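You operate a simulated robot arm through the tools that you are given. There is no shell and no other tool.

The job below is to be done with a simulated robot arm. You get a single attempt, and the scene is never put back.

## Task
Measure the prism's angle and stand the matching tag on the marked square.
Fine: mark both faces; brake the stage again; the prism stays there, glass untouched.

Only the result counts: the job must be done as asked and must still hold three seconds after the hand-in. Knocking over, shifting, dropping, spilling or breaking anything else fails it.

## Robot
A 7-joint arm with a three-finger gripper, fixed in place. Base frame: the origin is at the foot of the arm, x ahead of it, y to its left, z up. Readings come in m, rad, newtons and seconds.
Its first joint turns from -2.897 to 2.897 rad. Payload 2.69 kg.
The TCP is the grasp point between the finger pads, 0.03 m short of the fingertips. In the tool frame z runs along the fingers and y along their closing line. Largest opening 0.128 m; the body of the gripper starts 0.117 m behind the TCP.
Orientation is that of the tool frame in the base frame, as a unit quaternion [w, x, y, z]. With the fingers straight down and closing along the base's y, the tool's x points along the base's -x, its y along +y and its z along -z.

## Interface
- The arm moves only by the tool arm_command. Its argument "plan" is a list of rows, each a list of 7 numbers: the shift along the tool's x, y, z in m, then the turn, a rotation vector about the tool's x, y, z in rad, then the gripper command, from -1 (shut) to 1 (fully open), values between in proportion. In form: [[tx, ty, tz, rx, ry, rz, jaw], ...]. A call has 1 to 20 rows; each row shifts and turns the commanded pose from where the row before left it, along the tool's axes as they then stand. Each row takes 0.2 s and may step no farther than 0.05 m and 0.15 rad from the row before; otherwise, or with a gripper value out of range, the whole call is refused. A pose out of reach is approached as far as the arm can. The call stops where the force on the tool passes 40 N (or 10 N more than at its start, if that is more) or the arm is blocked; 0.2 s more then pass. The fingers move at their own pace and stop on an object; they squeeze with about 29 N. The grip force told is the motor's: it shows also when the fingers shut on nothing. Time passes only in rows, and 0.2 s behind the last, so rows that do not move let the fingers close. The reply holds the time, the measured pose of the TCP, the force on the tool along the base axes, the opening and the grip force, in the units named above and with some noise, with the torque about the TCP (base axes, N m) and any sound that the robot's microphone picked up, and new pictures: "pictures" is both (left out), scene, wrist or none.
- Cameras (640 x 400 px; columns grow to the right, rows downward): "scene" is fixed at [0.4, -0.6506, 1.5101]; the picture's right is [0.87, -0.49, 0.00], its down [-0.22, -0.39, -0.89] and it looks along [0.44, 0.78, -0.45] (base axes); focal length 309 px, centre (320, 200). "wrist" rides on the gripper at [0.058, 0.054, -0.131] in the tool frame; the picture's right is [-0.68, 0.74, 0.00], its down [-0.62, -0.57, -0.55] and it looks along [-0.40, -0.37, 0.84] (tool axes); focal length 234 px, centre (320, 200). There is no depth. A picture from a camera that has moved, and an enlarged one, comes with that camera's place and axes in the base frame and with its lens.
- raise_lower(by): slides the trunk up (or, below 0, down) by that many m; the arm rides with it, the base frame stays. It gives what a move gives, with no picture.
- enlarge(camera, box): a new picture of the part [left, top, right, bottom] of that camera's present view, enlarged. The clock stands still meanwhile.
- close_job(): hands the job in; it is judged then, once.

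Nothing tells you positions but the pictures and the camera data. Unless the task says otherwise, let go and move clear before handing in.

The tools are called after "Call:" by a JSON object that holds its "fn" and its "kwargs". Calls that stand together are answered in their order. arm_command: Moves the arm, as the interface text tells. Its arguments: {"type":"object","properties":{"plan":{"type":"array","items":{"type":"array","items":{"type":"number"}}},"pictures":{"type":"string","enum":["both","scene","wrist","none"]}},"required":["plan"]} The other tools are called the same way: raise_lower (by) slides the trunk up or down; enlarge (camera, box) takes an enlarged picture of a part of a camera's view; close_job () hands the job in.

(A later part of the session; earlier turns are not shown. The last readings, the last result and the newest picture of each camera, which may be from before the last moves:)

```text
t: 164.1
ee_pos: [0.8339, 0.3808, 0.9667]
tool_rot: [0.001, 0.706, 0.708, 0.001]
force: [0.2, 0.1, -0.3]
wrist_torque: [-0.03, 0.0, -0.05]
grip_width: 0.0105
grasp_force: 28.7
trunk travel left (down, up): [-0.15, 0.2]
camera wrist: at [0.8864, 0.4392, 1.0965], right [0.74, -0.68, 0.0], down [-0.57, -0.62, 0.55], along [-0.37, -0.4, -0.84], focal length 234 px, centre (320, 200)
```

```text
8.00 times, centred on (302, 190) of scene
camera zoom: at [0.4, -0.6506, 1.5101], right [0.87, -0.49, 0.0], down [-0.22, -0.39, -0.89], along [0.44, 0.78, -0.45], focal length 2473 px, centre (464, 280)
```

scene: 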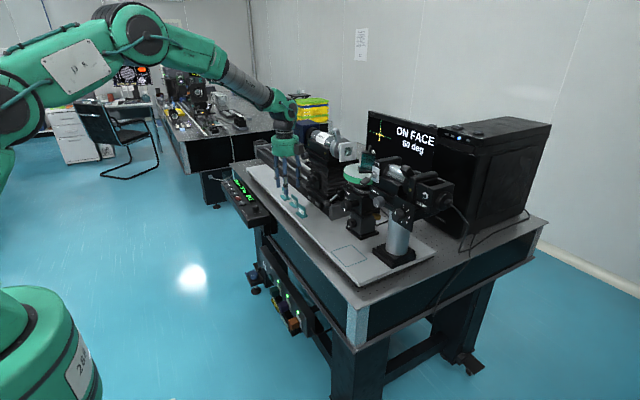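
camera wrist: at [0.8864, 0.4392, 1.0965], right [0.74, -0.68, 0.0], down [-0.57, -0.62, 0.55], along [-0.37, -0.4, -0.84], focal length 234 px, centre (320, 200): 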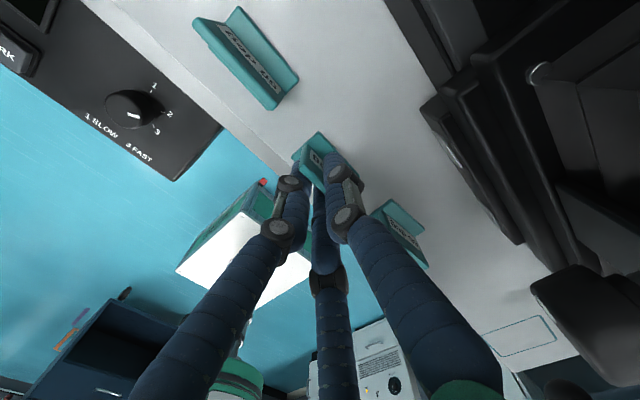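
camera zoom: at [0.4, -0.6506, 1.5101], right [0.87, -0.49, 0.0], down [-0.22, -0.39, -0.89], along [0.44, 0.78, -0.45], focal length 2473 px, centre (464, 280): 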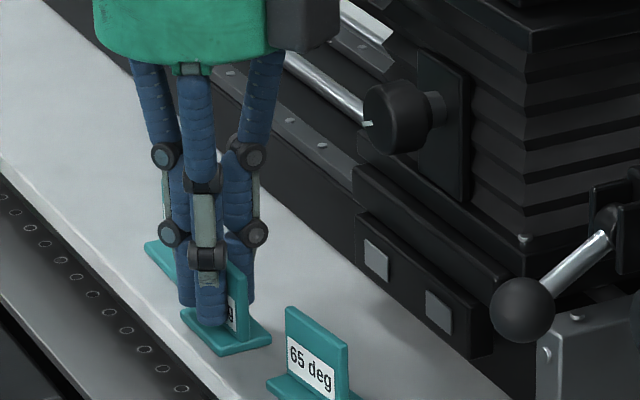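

The plate is clamped (10.5 mm, 29 N). I lift it slightly, move toward me away from the telescope, then raise it.

Call:
{"fn": "arm_command", "kwargs": {"plan": [[0, 0, -0.004, 0, 0, 0, -1], [0, 0, -0.006, 0, 0, 0, -1], [0, -0.02, 0, 0, 0, 0, -1], [0, -0.03, -0.01, 0, 0, 0, -1], [0, -0.03, -0.03, 0, 0, 0, -1], [0, 0, -0.045, 0, 0, 0, -1], [0, 0, -0.045, 0, 0, 0, -1], [0, 0, 0, 0, 0, 0, -1]]}}

Call:
{"fn": "enlarge", "kwargs": {"camera": "wrist", "box": [240, 80, 400, 200]}}

Call:
{"fn": "enlarge", "kwargs": {"camera": "scene", "box": [230, 120, 350, 215]}}

Call:
{"fn": "enlarge", "kwargs": {"camera": "scene", "box": [360, 100, 450, 156]}}

```text
t: 165.9
ee_pos: [0.7507, 0.3768, 1.106]
tool_rot: [0.001, 0.707, 0.707, 0.001]
force: [0.2, 0.5, 1.0]
wrist_torque: [0.02, -0.04, 0.03]
grip_width: 0.0107
grasp_force: 29.2
trunk travel left (down, up): [-0.15, 0.2]
camera wrist: at [0.8033, 0.4357, 1.2365], right [0.74, -0.68, 0.0], down [-0.57, -0.62, 0.55], along [-0.37, -0.4, -0.84], focal length 234 px, centre (320, 200)
```

scene: 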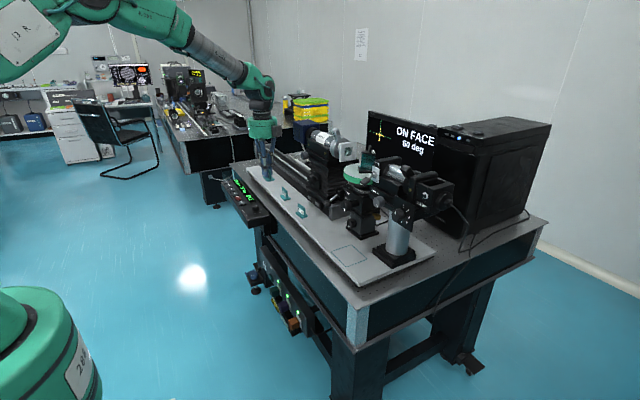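
wrist: 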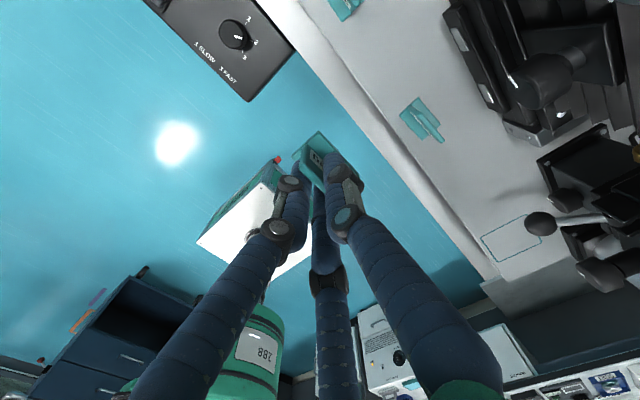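

```text
3.33 times, centred on (320, 140) of wrist
camera zoom: at [0.8033, 0.4357, 1.2365], right [0.74, -0.68, 0.0], down [-0.57, -0.62, 0.55], along [-0.37, -0.4, -0.84], focal length 781 px, centre (320, 400)
```

zoom: 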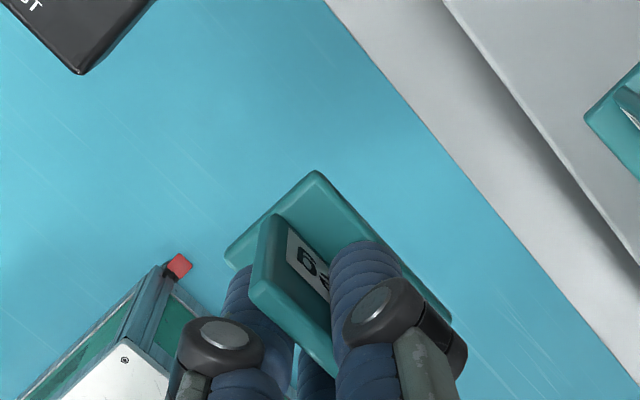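

```text
4.21 times, centred on (290, 168) of scene
camera zoom: at [0.4, -0.6506, 1.5101], right [0.87, -0.49, 0.0], down [-0.22, -0.39, -0.89], along [0.44, 0.78, -0.45], focal length 1302 px, centre (446, 337)
```

zoom: 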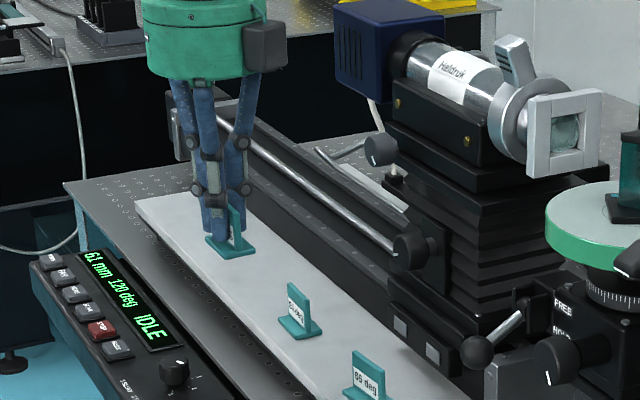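

```text
7.11 times, centred on (405, 128) of scene
camera zoom: at [0.4, -0.6506, 1.5101], right [0.87, -0.49, 0.0], down [-0.22, -0.39, -0.89], along [0.44, 0.78, -0.45], focal length 2198 px, centre (-284, 712)
```

zoom: 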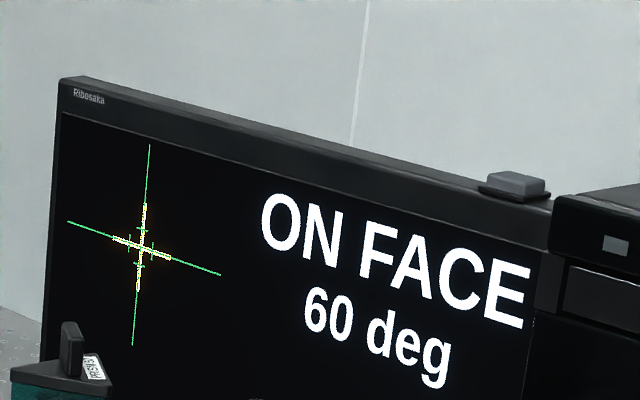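

The 60 tag is in hand; the other tags stand and the telescope is fine. Over the marked square the shutter paddle hangs low, so I'd rather arrive there with the hand leaning back toward me. I'll set the tag down once on the free part of the board near (0.845, 0.215), turned 90°, and regrip it with that lean.

Call:
{"fn": "arm_command", "kwargs": {"plan": [[0, 0, 0, 0, 0, -0.1428, -1], [0, 0, 0, 0, 0, -0.1428, -1], [0, 0, 0, 0, 0, -0.1428, -1], [0, 0, 0, 0, 0, -0.1428, -1], [0, 0, 0, 0, 0, -0.1428, -1], [0, 0, 0, 0, 0, -0.1428, -1], [0, 0, 0, 0, 0, -0.1428, -1], [0, 0, 0, 0, 0, -0.1428, -1], [0, 0, 0, 0, 0, -0.1428, -1], [0, 0, 0, 0, 0, -0.1428, -1], [0, 0, 0, 0, 0, -0.1428, -1], [-0.0, -0.04, 0, 0, 0, 0, -1], [-0.024, -0.04, 0, 0, 0, 0, -1], [-0.024, -0.04, 0, 0, 0, 0, -1], [-0.024, -0.04, 0, 0, 0, 0, -1], [-0.022, 0, 0.02, 0, 0, 0, -1], [0, 0, 0.03, 0, 0, 0, -1], [0, 0, 0, 0, 0, 0, -1]]}}

Call:
{"fn": "enlarge", "kwargs": {"camera": "wrist", "box": [240, 80, 400, 200]}}

Call:
{"fn": "enlarge", "kwargs": {"camera": "scene", "box": [270, 140, 366, 220]}}

```text
t: 169.7
ee_pos: [0.8505, 0.2202, 1.0501]
tool_rot: [0.002, 0.0, 1.0, 0.0]
force: [0.8, 0.4, -0.4]
wrist_torque: [-0.06, 0.03, 0.0]
grip_width: 0.0101
grasp_force: 29.5
trunk travel left (down, up): [-0.15, 0.2]
camera wrist: at [0.7906, 0.2743, 1.1804], right [0.68, 0.74, 0.0], down [0.61, -0.57, 0.55], along [0.41, -0.37, -0.83], focal length 234 px, centre (320, 200)
```

scene: 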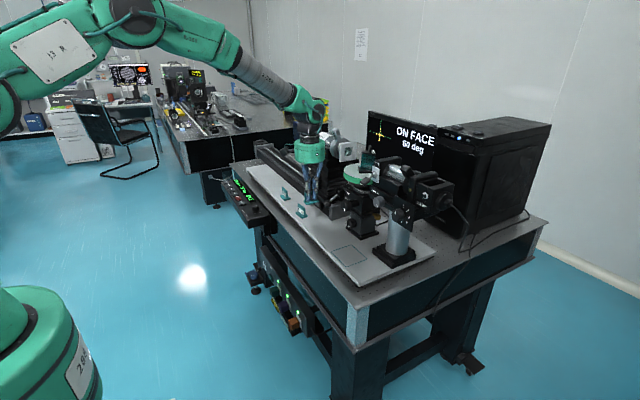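
wrist: 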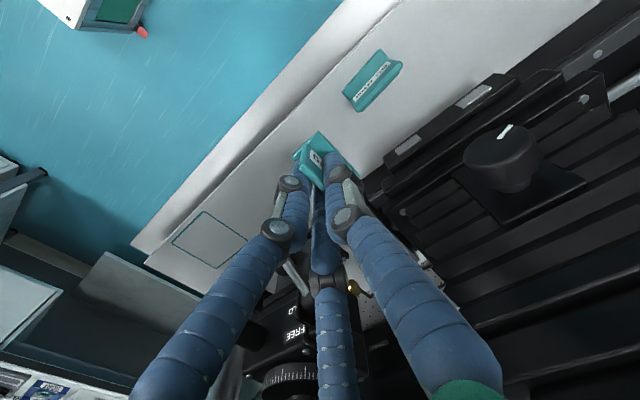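

```text
3.33 times, centred on (320, 140) of wrist
camera zoom: at [0.7906, 0.2743, 1.1804], right [0.68, 0.74, 0.0], down [0.61, -0.57, 0.55], along [0.41, -0.37, -0.83], focal length 781 px, centre (320, 400)
```

zoom: 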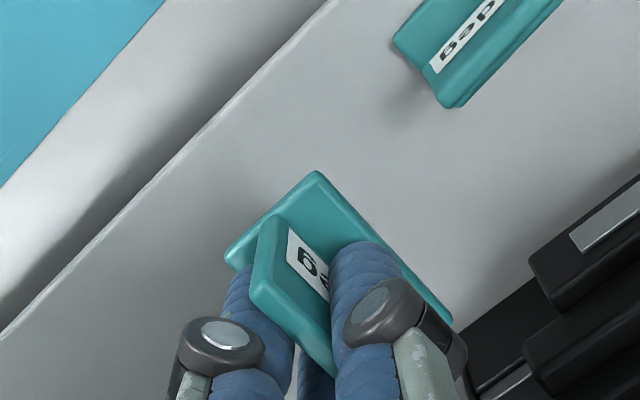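

```text
5.00 times, centred on (318, 180) of scene
camera zoom: at [0.4, -0.6506, 1.5101], right [0.87, -0.49, 0.0], down [-0.22, -0.39, -0.89], along [0.44, 0.78, -0.45], focal length 1546 px, centre (330, 300)
```

zoom: 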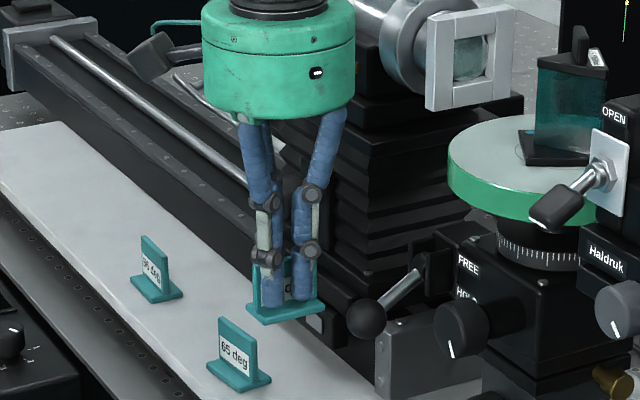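

The tag now faces sideways in the hand. I lower it onto the free spot gently.

Call:
{"fn": "arm_command", "kwargs": {"plan": [[0.0065, -0.008, 0, 0, 0, 0, -1], [0, 0, 0.04, 0, 0, 0, -1], [0, 0, 0.03, 0, 0, 0, -1], [0, 0, 0.006, 0, 0, 0, -1], [0, 0, 0.003, 0, 0, 0, -1], [0, 0, 0, 0, 0, 0, -1]], "pictures": "none"}}

Call:
{"fn": "enlarge", "kwargs": {"camera": "scene", "box": [280, 170, 344, 220]}}

```text
t: 171.1
ee_pos: [0.843, 0.2119, 0.9756]
tool_rot: [0.002, -0.001, 1.0, -0.001]
force: [-0.7, -0.3, 0.1]
wrist_torque: [0.01, 0.01, -0.02]
grip_width: 0.0102
grasp_force: 28.8
trunk travel left (down, up): [-0.15, 0.2]
```

```text
8.00 times, centred on (312, 195) of scene
camera zoom: at [0.4, -0.6506, 1.5101], right [0.87, -0.49, 0.0], down [-0.22, -0.39, -0.89], along [0.44, 0.78, -0.45], focal length 2473 px, centre (384, 240)
```

zoom: 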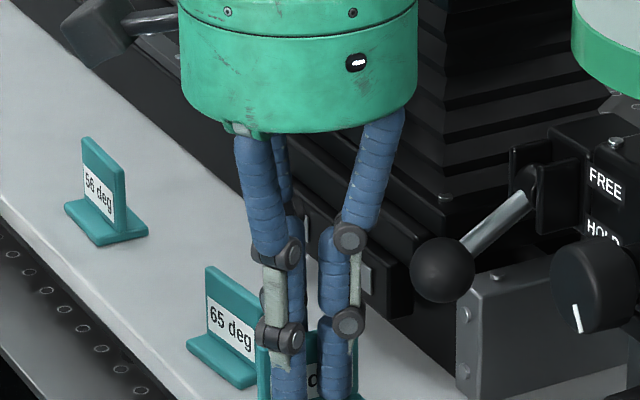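

Call:
{"fn": "arm_command", "kwargs": {"plan": [[0, 0, 0.003, 0, 0, 0, -1], [0, 0, 0.003, 0, 0, 0, -1], [0, 0, 0, 0, 0, 0, -1]], "pictures": "none"}}

Call:
{"fn": "arm_command", "kwargs": {"plan": [[0, 0, 0.002, 0, 0, 0, -1], [0, 0, 0, 0, 0, 0, -1]], "pictures": "none"}}

```text
t: 171.9
ee_pos: [0.8422, 0.2124, 0.9713]
tool_rot: [0.001, 0.0, 1.0, 0.0]
force: [-0.4, -0.6, -0.1]
wrist_torque: [-0.01, 0.0, -0.01]
grip_width: 0.0102
grasp_force: 29.2
trunk travel left (down, up): [-0.15, 0.2]
```

```text
t: 172.5
ee_pos: [0.8436, 0.2112, 0.9681]
tool_rot: [0.002, 0.0, 1.0, 0.0]
force: [-0.4, -0.5, -0.6]
wrist_torque: [0.02, 0.01, -0.02]
grip_width: 0.0102
grasp_force: 29.2
trunk travel left (down, up): [-0.15, 0.2]
```

Call:
{"fn": "arm_command", "kwargs": {"plan": [[0, 0, 0.0015, 0, 0, 0, -1], [0, 0, 0, 0, 0, 0, -1]], "pictures": "none"}}

Call:
{"fn": "arm_command", "kwargs": {"plan": [[0, 0, 0.0015, 0, 0, 0, -1], [0, 0, 0, 0, 0, 0, -1]], "pictures": "wrist"}}

Call:
{"fn": "enlarge", "kwargs": {"camera": "scene", "box": [280, 180, 344, 230]}}

```text
t: 173.1
ee_pos: [0.8423, 0.2106, 0.9664]
tool_rot: [0.002, -0.001, 1.0, -0.001]
force: [0.2, -0.6, -0.8]
wrist_torque: [0.03, -0.02, -0.02]
grip_width: 0.0102
grasp_force: 29.4
trunk travel left (down, up): [-0.15, 0.2]
```

```text
t: 173.7
ee_pos: [0.8422, 0.2119, 0.9661]
tool_rot: [0.003, -0.001, 1.0, 0.0]
force: [-0.9, -0.7, 4.7]
wrist_torque: [-0.07, 0.08, 0.03]
grip_width: 0.0101
grasp_force: 28.7
trunk travel left (down, up): [-0.15, 0.2]
camera wrist: at [0.7832, 0.2656, 1.0964], right [0.68, 0.74, 0.0], down [0.61, -0.57, 0.55], along [0.41, -0.37, -0.83], focal length 234 px, centre (320, 200)
```

wrist: 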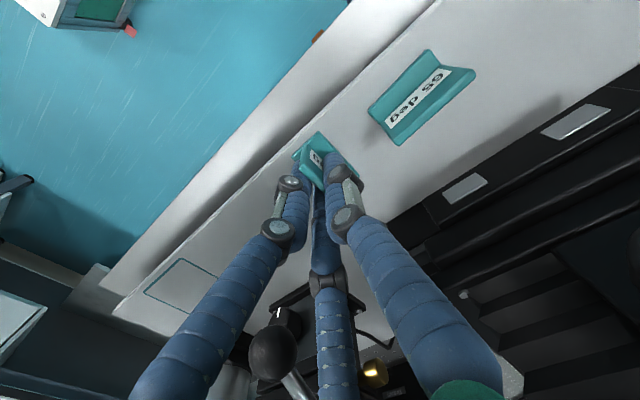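

```text
8.00 times, centred on (312, 205) of scene
camera zoom: at [0.4, -0.6506, 1.5101], right [0.87, -0.49, 0.0], down [-0.22, -0.39, -0.89], along [0.44, 0.78, -0.45], focal length 2473 px, centre (384, 160)
```

zoom: 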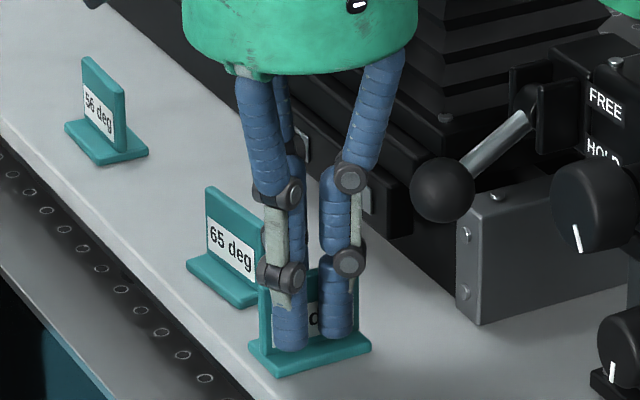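

The tag's foot is on the board (4.7 N). I release it with a small opening and rise.

Call:
{"fn": "arm_command", "kwargs": {"plan": [[0, 0, 0, 0, 0, 0, -0.7], [0, 0, 0, 0, 0, 0, -0.45], [0, 0, 0, 0, 0, 0, -0.45], [0, 0, -0.02, 0, 0, 0, -0.45], [0, 0, -0.035, 0, 0, 0, -0.45], [0, 0, -0.045, 0, 0, 0, -0.45], [0, 0, 0, 0, 0, 0, -0.45]]}}

Call:
{"fn": "enlarge", "kwargs": {"camera": "scene", "box": [280, 180, 344, 230]}}

Call:
{"fn": "enlarge", "kwargs": {"camera": "wrist", "box": [240, 80, 400, 200]}}

```text
t: 175.3
ee_pos: [0.8397, 0.2084, 1.0673]
tool_rot: [0.002, -0.001, 1.0, 0.0]
force: [-0.9, 0.2, 1.3]
wrist_torque: [0.03, -0.02, 0.0]
grip_width: 0.0352
grasp_force: 0.0
trunk travel left (down, up): [-0.15, 0.2]
camera wrist: at [0.7798, 0.2626, 1.1971], right [0.68, 0.74, 0.0], down [0.61, -0.57, 0.55], along [0.41, -0.37, -0.83], focal length 234 px, centre (320, 200)
```

scene: 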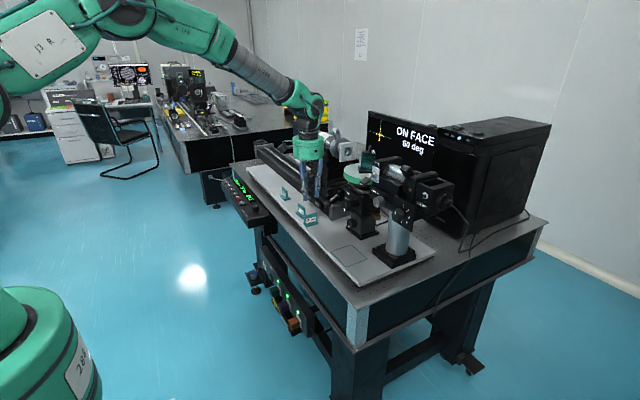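
wrist: 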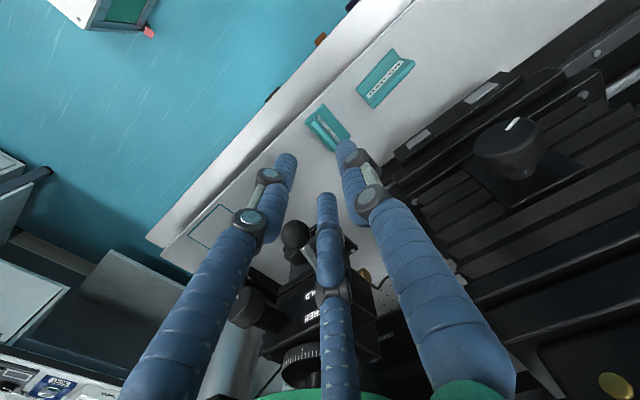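

```text
8.00 times, centred on (312, 205) of scene
camera zoom: at [0.4, -0.6506, 1.5101], right [0.87, -0.49, 0.0], down [-0.22, -0.39, -0.89], along [0.44, 0.78, -0.45], focal length 2473 px, centre (384, 160)
```

zoom: 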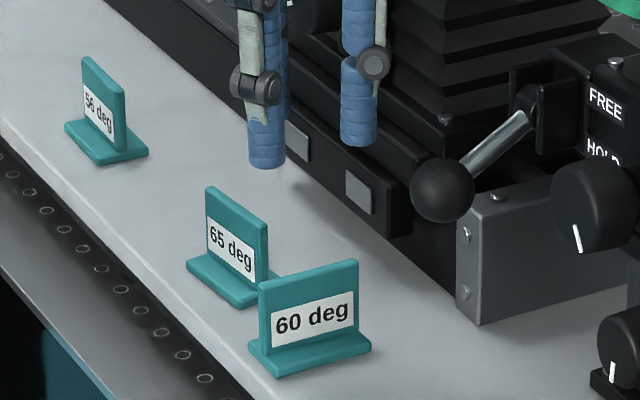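

```text
3.33 times, centred on (320, 140) of wrist
camera zoom: at [0.7798, 0.2626, 1.1971], right [0.68, 0.74, 0.0], down [0.61, -0.57, 0.55], along [0.41, -0.37, -0.83], focal length 781 px, centre (320, 400)
```

zoom: 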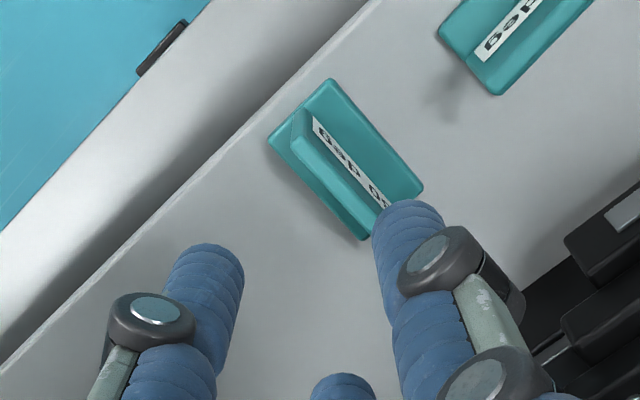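

The 60 tag stands upright on the free spot. Now I tilt the hand back (0.4 rad) and come down over it again.

Call:
{"fn": "arm_command", "kwargs": {"plan": [[0, 0, 0, 0, -0.1333, 0, -0.4], [0, 0, 0, 0, -0.1333, 0, -0.4], [0, 0, 0, 0, -0.1333, 0, -0.4], [0, 0, 0, 0, 0, 0, -0.4], [0.0125, 0, 0.0205, 0, 0, 0, -0.4], [0.0125, 0, 0.0205, 0, 0, 0, -0.4], [0, 0, 0, 0, 0, 0, -0.4]]}}

Call:
{"fn": "enlarge", "kwargs": {"camera": "wrist", "box": [240, 100, 400, 220]}}

Call:
{"fn": "enlarge", "kwargs": {"camera": "scene", "box": [280, 180, 344, 230]}}

```text
t: 176.9
ee_pos: [0.8343, 0.2115, 1.0181]
tool_rot: [0.2, -0.001, 0.98, 0.001]
force: [-0.2, -0.2, 0.3]
wrist_torque: [0.02, 0.02, 0.0]
grip_width: 0.0386
grasp_force: 0.1
trunk travel left (down, up): [-0.15, 0.2]
camera wrist: at [0.7279, 0.2669, 1.115], right [0.62, 0.74, 0.27], down [0.35, -0.57, 0.75], along [0.7, -0.37, -0.61], focal length 234 px, centre (320, 200)
```

scene: 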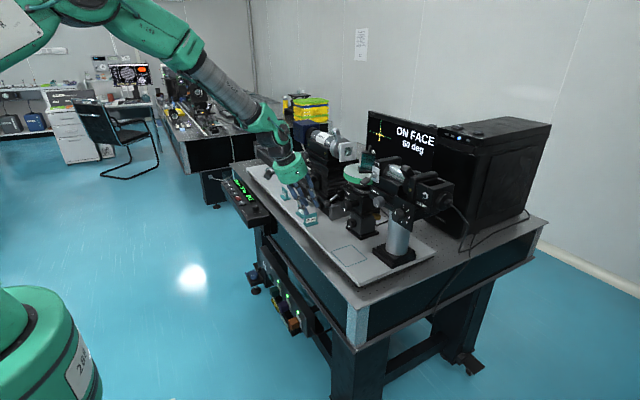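
wrist: 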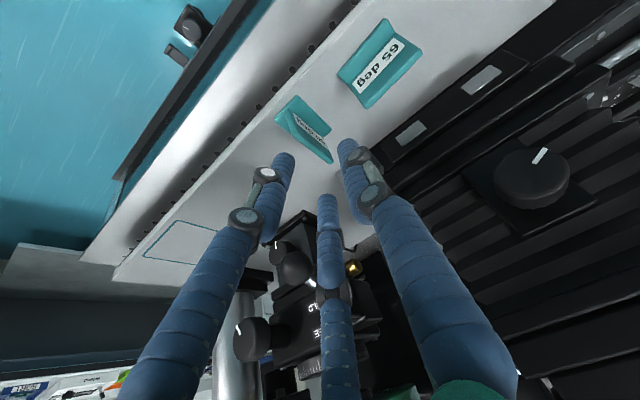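

```text
3.33 times, centred on (320, 160) of wrist
camera zoom: at [0.7279, 0.2669, 1.115], right [0.62, 0.74, 0.27], down [0.35, -0.57, 0.75], along [0.7, -0.37, -0.61], focal length 781 px, centre (320, 333)
```

zoom: 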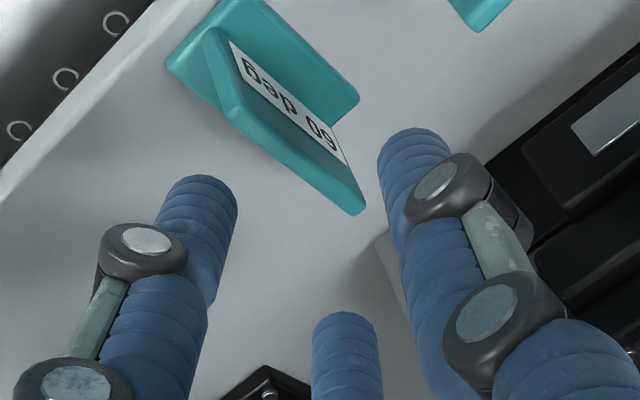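

```text
8.00 times, centred on (312, 205) of scene
camera zoom: at [0.4, -0.6506, 1.5101], right [0.87, -0.49, 0.0], down [-0.22, -0.39, -0.89], along [0.44, 0.78, -0.45], focal length 2473 px, centre (384, 160)
```

zoom: 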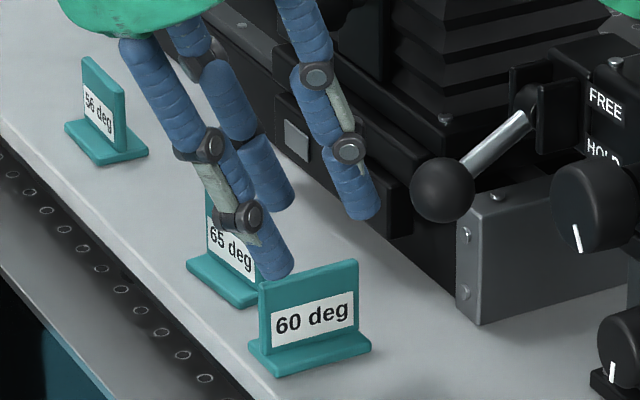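

The plate is between thumb and fingers. I lower to grip height in steps.

Call:
{"fn": "arm_command", "kwargs": {"plan": [[0.0058, 0, 0.0138, 0, 0, 0, -0.4], [0.0058, 0, 0.0138, 0, 0, 0, -0.4], [0, 0, 0, 0, 0, 0, -0.4]], "pictures": "none"}}

Call:
{"fn": "arm_command", "kwargs": {"plan": [[0.0031, 0, 0.0074, 0, 0, 0, -0.4], [0.0031, 0, 0.0074, 0, 0, 0, -0.4], [0, 0, 0, 0, 0, 0, -0.4]], "pictures": "wrist"}}

Call:
{"fn": "enlarge", "kwargs": {"camera": "wrist", "box": [240, 100, 400, 220]}}

Call:
{"fn": "enlarge", "kwargs": {"camera": "scene", "box": [280, 180, 344, 230]}}

```text
t: 177.7
ee_pos: [0.8334, 0.2106, 0.9866]
tool_rot: [0.2, 0.0, 0.98, 0.0]
force: [-0.1, -0.5, -0.1]
wrist_torque: [0.0, -0.03, 0.0]
grip_width: 0.0383
grasp_force: 0.0
trunk travel left (down, up): [-0.15, 0.2]
```

```text
t: 178.5
ee_pos: [0.8348, 0.212, 0.9722]
tool_rot: [0.2, 0.0, 0.98, 0.0]
force: [-0.2, -0.3, -0.6]
wrist_torque: [-0.02, -0.01, 0.02]
grip_width: 0.0384
grasp_force: 0.1
trunk travel left (down, up): [-0.15, 0.2]
camera wrist: at [0.7285, 0.2658, 1.0689], right [0.62, 0.74, 0.27], down [0.35, -0.57, 0.75], along [0.7, -0.37, -0.61], focal length 234 px, centre (320, 200)
```

wrist: 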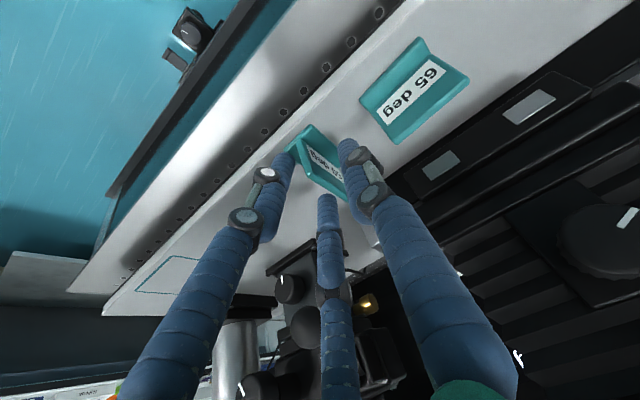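

```text
3.33 times, centred on (320, 160) of wrist
camera zoom: at [0.7285, 0.2658, 1.0689], right [0.62, 0.74, 0.27], down [0.35, -0.57, 0.75], along [0.7, -0.37, -0.61], focal length 781 px, centre (320, 333)
```

zoom: 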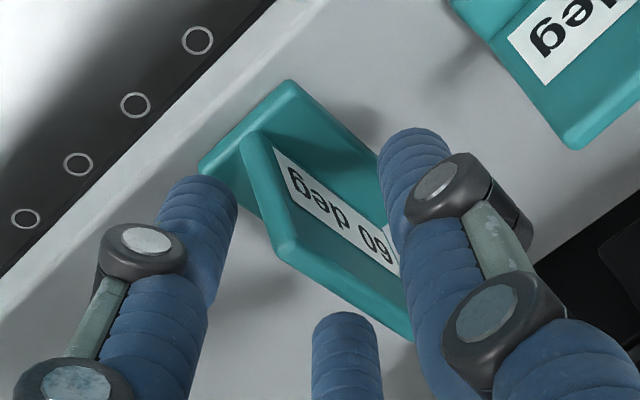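

```text
8.00 times, centred on (312, 205) of scene
camera zoom: at [0.4, -0.6506, 1.5101], right [0.87, -0.49, 0.0], down [-0.22, -0.39, -0.89], along [0.44, 0.78, -0.45], focal length 2473 px, centre (384, 160)
```

zoom: 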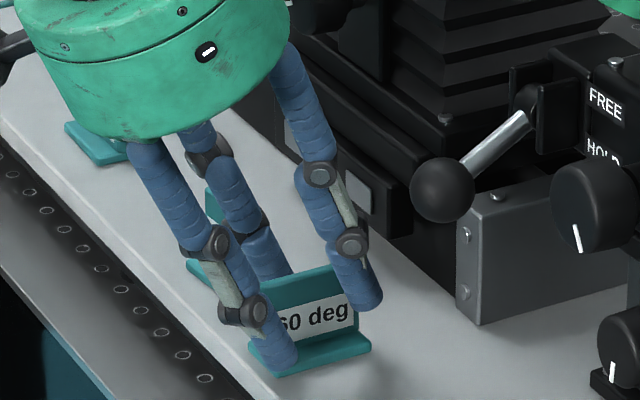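

Thumb and fingers straddle the plate without contact. I close on it.

Call:
{"fn": "arm_command", "kwargs": {"plan": [[0, 0, 0, 0, 0, 0, -0.55], [0, 0, 0, 0, 0, 0, -0.7], [0, 0, 0, 0, 0, 0, -0.85], [0, 0, 0, 0, 0, 0, -1], [0, 0, 0, 0, 0, 0, -1]], "pictures": "wrist"}}

Call:
{"fn": "enlarge", "kwargs": {"camera": "wrist", "box": [240, 100, 400, 220]}}

Call:
{"fn": "enlarge", "kwargs": {"camera": "scene", "box": [280, 180, 344, 230]}}

```text
t: 179.7
ee_pos: [0.834, 0.2119, 0.9737]
tool_rot: [0.2, 0.0, 0.98, 0.0]
force: [0.0, 0.2, -0.7]
wrist_torque: [0.0, 0.01, -0.05]
grip_width: 0.0104
grasp_force: 29.0
trunk travel left (down, up): [-0.15, 0.2]
camera wrist: at [0.7284, 0.2658, 1.0692], right [0.62, 0.74, 0.27], down [0.35, -0.57, 0.75], along [0.7, -0.37, -0.61], focal length 234 px, centre (320, 200)
```

wrist: 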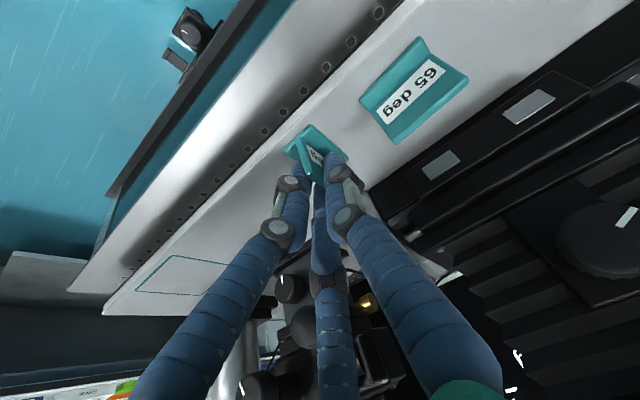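

```text
3.33 times, centred on (320, 160) of wrist
camera zoom: at [0.7284, 0.2658, 1.0692], right [0.62, 0.74, 0.27], down [0.35, -0.57, 0.75], along [0.7, -0.37, -0.61], focal length 781 px, centre (320, 333)
```

zoom: 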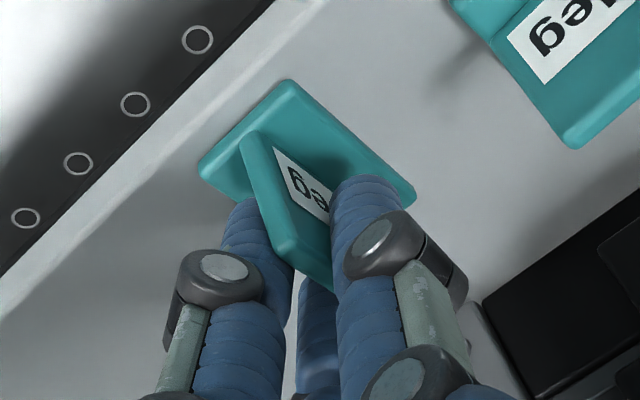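

```text
8.00 times, centred on (312, 205) of scene
camera zoom: at [0.4, -0.6506, 1.5101], right [0.87, -0.49, 0.0], down [-0.22, -0.39, -0.89], along [0.44, 0.78, -0.45], focal length 2473 px, centre (384, 160)
```

zoom: 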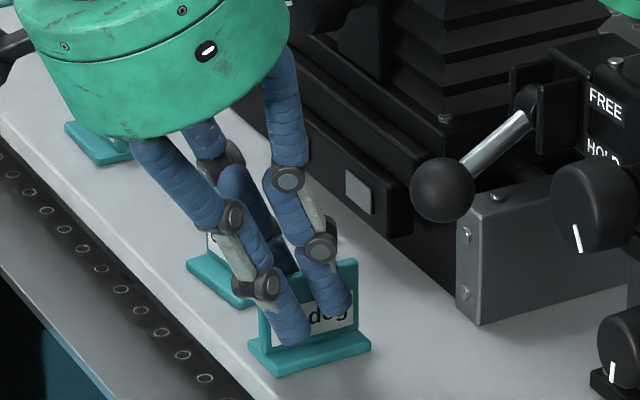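

The tag is firmly held with the hand leaning back. I lift it, draw it toward me to pass the brake lever, and carry it along −y to the marked square.

Call:
{"fn": "arm_command", "kwargs": {"plan": [[-0.0039, 0, -0.0092, 0, 0, 0, -1], [-0.0078, 0, -0.0184, 0, 0, 0, -1], [0.01135, 0, -0.03737, 0, 0, 0, -1], [0.01135, 0, -0.03737, 0, 0, 0, -1], [0, -0.044, 0, 0, 0, 0, -1], [0, -0.044, 0, 0, 0, 0, -1], [0, -0.044, 0, 0, 0, 0, -1], [0, -0.044, 0, 0, 0, 0, -1], [0, -0.044, 0, 0, 0, 0, -1], [0, 0, 0, 0, 0, 0, -1]]}}

Call:
{"fn": "enlarge", "kwargs": {"camera": "wrist", "box": [240, 60, 400, 200]}}

Call:
{"fn": "enlarge", "kwargs": {"camera": "scene", "box": [290, 170, 410, 270]}}

```text
t: 181.9
ee_pos: [0.7862, -0.0071, 1.0622]
tool_rot: [0.2, 0.0, 0.98, 0.001]
force: [1.4, -0.5, -0.3]
wrist_torque: [0.04, 0.03, 0.0]
grip_width: 0.0105
grasp_force: 28.8
trunk travel left (down, up): [-0.15, 0.2]
camera wrist: at [0.6802, 0.0468, 1.1587], right [0.62, 0.74, 0.27], down [0.35, -0.57, 0.75], along [0.7, -0.37, -0.61], focal length 234 px, centre (320, 200)
```

scene: 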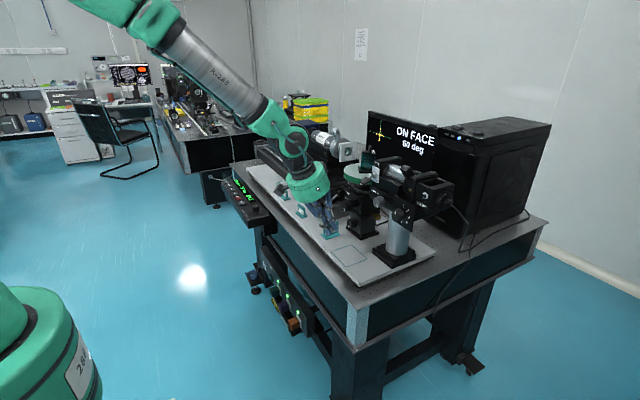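
wrist: 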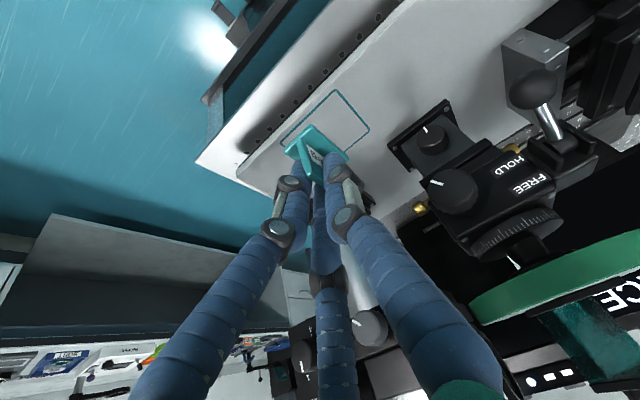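

```text
2.86 times, centred on (320, 130) of wrist
camera zoom: at [0.6802, 0.0468, 1.1587], right [0.62, 0.74, 0.27], down [0.35, -0.57, 0.75], along [0.7, -0.37, -0.61], focal length 669 px, centre (320, 400)
```

zoom: 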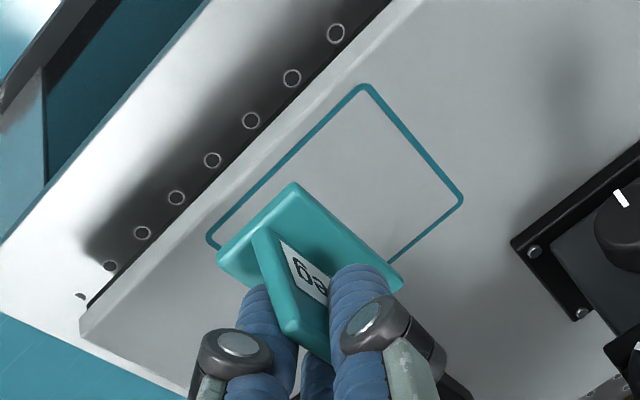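

```text
4.00 times, centred on (350, 220) of scene
camera zoom: at [0.4, -0.6506, 1.5101], right [0.87, -0.49, 0.0], down [-0.22, -0.39, -0.89], along [0.44, 0.78, -0.45], focal length 1236 px, centre (200, 120)
```

zoom: 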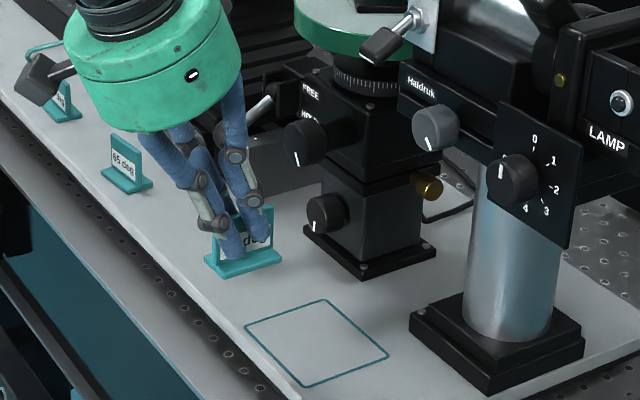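

The square spans x 0.822–0.898, y −0.053–0.034. I bring the tag over its centre and lower most of the way.

Call:
{"fn": "arm_command", "kwargs": {"plan": [[-0.02994, -0.001, 0.01266, 0, 0, 0, -1], [-0.02994, 0, 0.01266, 0, 0, 0, -1], [0.01168, 0, 0.02763, 0, 0, 0, -1], [0.01168, 0, 0.02763, 0, 0, 0, -1], [0.0058, 0, 0.0138, 0, 0, 0, -1], [0, 0, 0, 0, 0, 0, -1]]}}

Call:
{"fn": "enlarge", "kwargs": {"camera": "wrist", "box": [240, 60, 400, 200]}}

Call:
{"fn": "enlarge", "kwargs": {"camera": "scene", "box": [310, 200, 390, 270]}}

```text
t: 183.3
ee_pos: [0.85, -0.006, 0.9856]
tool_rot: [0.2, 0.001, 0.98, -0.001]
force: [0.1, -0.7, -0.2]
wrist_torque: [-0.03, 0.04, 0.01]
grip_width: 0.0103
grasp_force: 29.7
trunk travel left (down, up): [-0.15, 0.2]
camera wrist: at [0.7438, 0.0468, 1.082], right [0.62, 0.74, 0.27], down [0.35, -0.57, 0.75], along [0.7, -0.37, -0.61], focal length 234 px, centre (320, 200)
```

scene: 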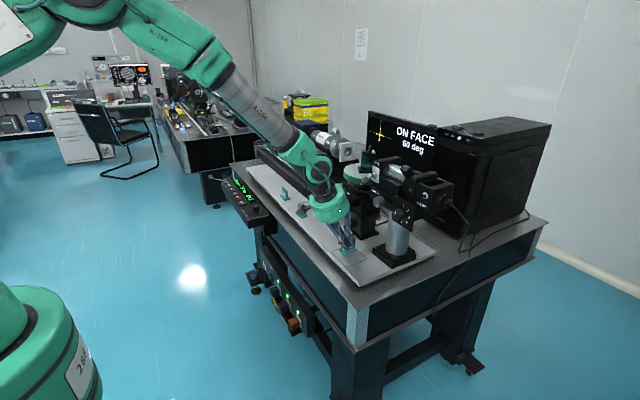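
wrist: 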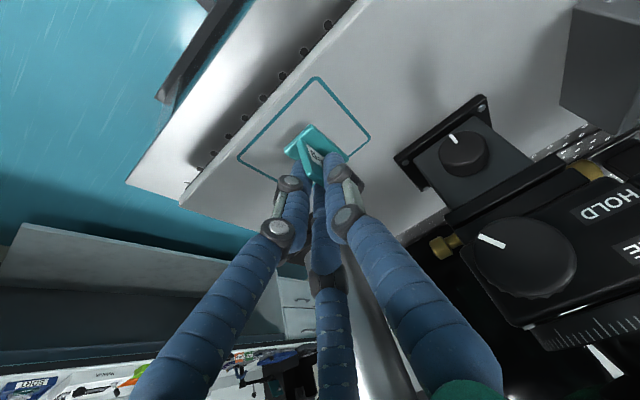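

```text
2.86 times, centred on (320, 130) of wrist
camera zoom: at [0.7438, 0.0468, 1.082], right [0.62, 0.74, 0.27], down [0.35, -0.57, 0.75], along [0.7, -0.37, -0.61], focal length 669 px, centre (320, 400)
```

zoom: 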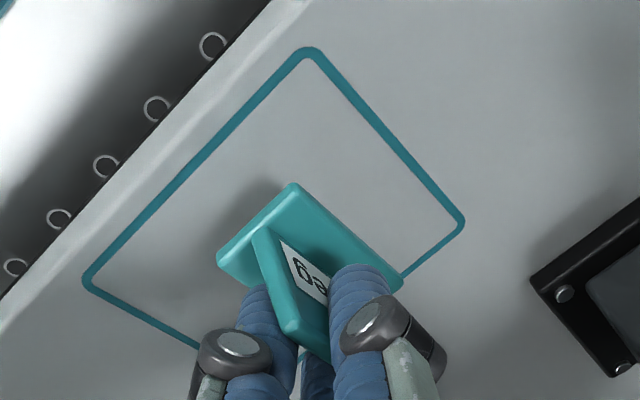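

```text
5.71 times, centred on (350, 235) of scene
camera zoom: at [0.4, -0.6506, 1.5101], right [0.87, -0.49, 0.0], down [-0.22, -0.39, -0.89], along [0.44, 0.78, -0.45], focal length 1766 px, centre (149, 0)
```

zoom: 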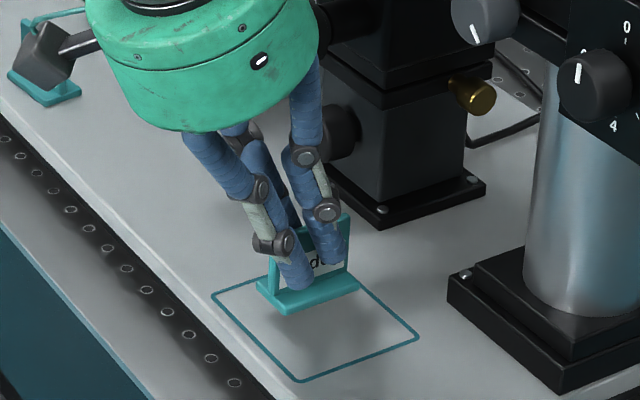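

Nearly centred; I shift 6 mm toward −y and lower the last centimetre gently.

Call:
{"fn": "arm_command", "kwargs": {"plan": [[0, -0.006, 0, 0, 0, 0, -1], [0.0023, 0, 0.0055, 0, 0, 0, -1], [0.0016, 0, 0.0037, 0, 0, 0, -1], [0, 0, 0, 0, 0, 0, -1]], "pictures": "none"}}

Call:
{"fn": "arm_command", "kwargs": {"plan": [[0.0008, 0, 0.0018, 0, 0, 0, -1], [0, 0, 0, 0, 0, 0, -1]], "pictures": "none"}}

Call:
{"fn": "arm_command", "kwargs": {"plan": [[0.0006, 0, 0.0014, 0, 0, 0, -1], [0, 0, 0, 0, 0, 0, -1]], "pictures": "none"}}

```text
t: 184.3
ee_pos: [0.8504, -0.0136, 0.9781]
tool_rot: [0.201, 0.0, 0.98, 0.0]
force: [-0.1, 0.3, -0.2]
wrist_torque: [0.0, 0.01, -0.01]
grip_width: 0.0103
grasp_force: 28.7
trunk travel left (down, up): [-0.15, 0.2]
```

```text
t: 184.9
ee_pos: [0.8509, -0.0137, 0.9746]
tool_rot: [0.201, 0.0, 0.98, 0.0]
force: [-0.3, -0.7, -0.6]
wrist_torque: [0.02, 0.0, 0.0]
grip_width: 0.0101
grasp_force: 28.7
trunk travel left (down, up): [-0.15, 0.2]
```

```text
t: 185.5
ee_pos: [0.8503, -0.014, 0.9739]
tool_rot: [0.2, 0.001, 0.98, 0.0]
force: [0.7, -0.3, 0.3]
wrist_torque: [0.0, 0.03, 0.0]
grip_width: 0.0104
grasp_force: 28.7
trunk travel left (down, up): [-0.15, 0.2]
```

Call:
{"fn": "arm_command", "kwargs": {"plan": [[0.0006, 0, 0.0014, 0, 0, 0, -1], [0, 0, 0, 0, 0, 0, -1]], "pictures": "none"}}

Call:
{"fn": "arm_command", "kwargs": {"plan": [[0.0006, 0, 0.0014, 0, 0, 0, -1], [0, 0, 0, 0, 0, 0, -1]], "pictures": "wrist"}}

Call:
{"fn": "enlarge", "kwargs": {"camera": "scene", "box": [310, 200, 390, 270]}}

Call:
{"fn": "enlarge", "kwargs": {"camera": "wrist", "box": [240, 60, 400, 200]}}

```text
t: 186.1
ee_pos: [0.8512, -0.0134, 0.9717]
tool_rot: [0.201, 0.0, 0.98, 0.001]
force: [0.5, 0.2, 1.1]
wrist_torque: [0.02, 0.01, -0.03]
grip_width: 0.0104
grasp_force: 28.6
trunk travel left (down, up): [-0.15, 0.2]
```

```text
t: 186.7
ee_pos: [0.851, -0.0143, 0.9717]
tool_rot: [0.202, 0.0, 0.979, 0.001]
force: [-1.2, 1.3, 10.8]
wrist_torque: [0.01, 0.1, -0.01]
grip_width: 0.0102
grasp_force: 29.4
trunk travel left (down, up): [-0.15, 0.2]
camera wrist: at [0.7448, 0.0396, 1.0683], right [0.62, 0.74, 0.27], down [0.35, -0.57, 0.75], along [0.7, -0.37, -0.61], focal length 234 px, centre (320, 200)
```

wrist: 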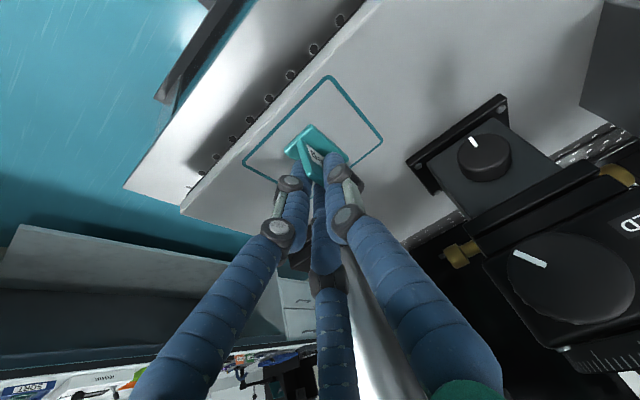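

```text
5.71 times, centred on (350, 235) of scene
camera zoom: at [0.4, -0.6506, 1.5101], right [0.87, -0.49, 0.0], down [-0.22, -0.39, -0.89], along [0.44, 0.78, -0.45], focal length 1766 px, centre (149, 0)
```

zoom: 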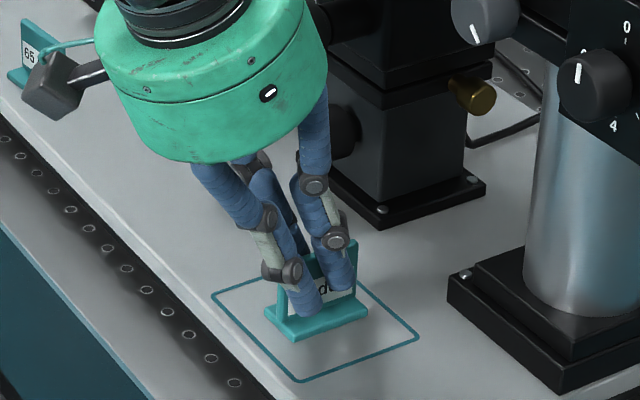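

```text
2.86 times, centred on (320, 130) of wrist
camera zoom: at [0.7448, 0.0396, 1.0683], right [0.62, 0.74, 0.27], down [0.35, -0.57, 0.75], along [0.7, -0.37, -0.61], focal length 669 px, centre (320, 400)
```

zoom: 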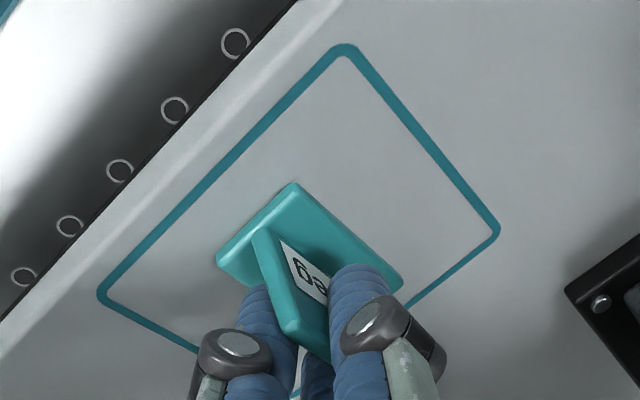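

Contact, with the foot well inside the square (12–29 mm margins all round). I ease the pressure, open slightly and lift straight away.

Call:
{"fn": "arm_command", "kwargs": {"plan": [[-0.0005, 0, -0.0011, 0, 0, 0, -1], [0, 0, 0, 0, 0, 0, -0.8], [0, 0, 0, 0, 0, 0, -0.6], [0, 0, 0, 0, 0, 0, -0.42], [0, 0, 0, 0, 0, 0, -0.42]], "pictures": "wrist"}}

Call:
{"fn": "enlarge", "kwargs": {"camera": "scene", "box": [310, 200, 390, 270]}}

Call:
{"fn": "enlarge", "kwargs": {"camera": "wrist", "box": [240, 60, 400, 200]}}

```text
t: 187.9
ee_pos: [0.8505, -0.0152, 0.9717]
tool_rot: [0.2, -0.001, 0.98, 0.001]
force: [0.7, 0.6, 0.8]
wrist_torque: [0.01, 0.04, 0.01]
grip_width: 0.0373
grasp_force: 0.0
trunk travel left (down, up): [-0.15, 0.2]
camera wrist: at [0.7445, 0.0394, 1.0685], right [0.62, 0.74, 0.27], down [0.35, -0.57, 0.75], along [0.7, -0.37, -0.61], focal length 234 px, centre (320, 200)
```

wrist: 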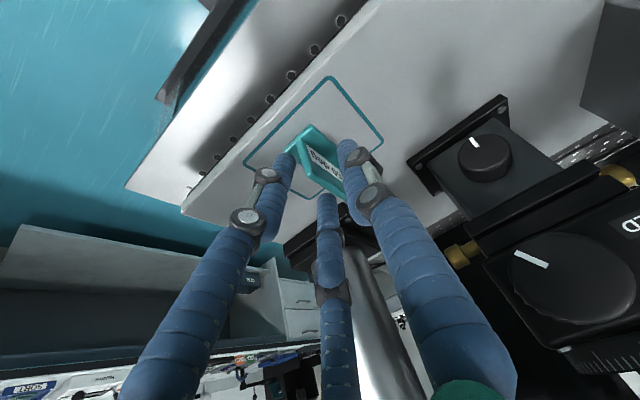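

```text
5.71 times, centred on (350, 235) of scene
camera zoom: at [0.4, -0.6506, 1.5101], right [0.87, -0.49, 0.0], down [-0.22, -0.39, -0.89], along [0.44, 0.78, -0.45], focal length 1766 px, centre (149, 0)
```

zoom: 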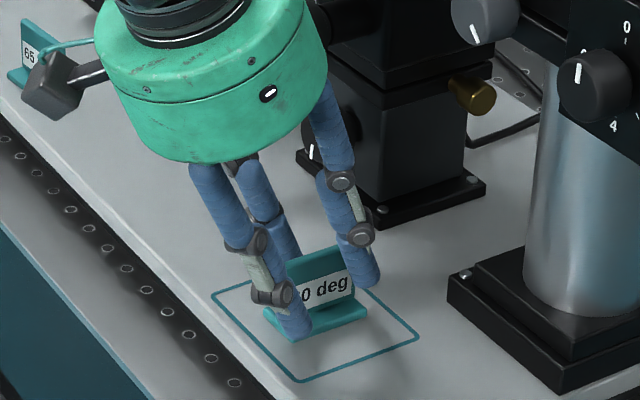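

```text
2.86 times, centred on (320, 130) of wrist
camera zoom: at [0.7445, 0.0394, 1.0685], right [0.62, 0.74, 0.27], down [0.35, -0.57, 0.75], along [0.7, -0.37, -0.61], focal length 669 px, centre (320, 400)
```

zoom: 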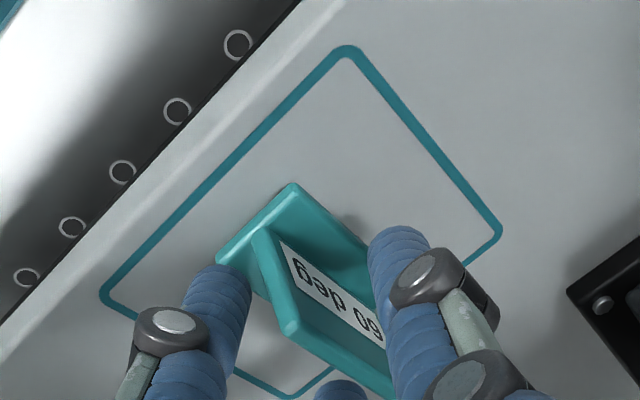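

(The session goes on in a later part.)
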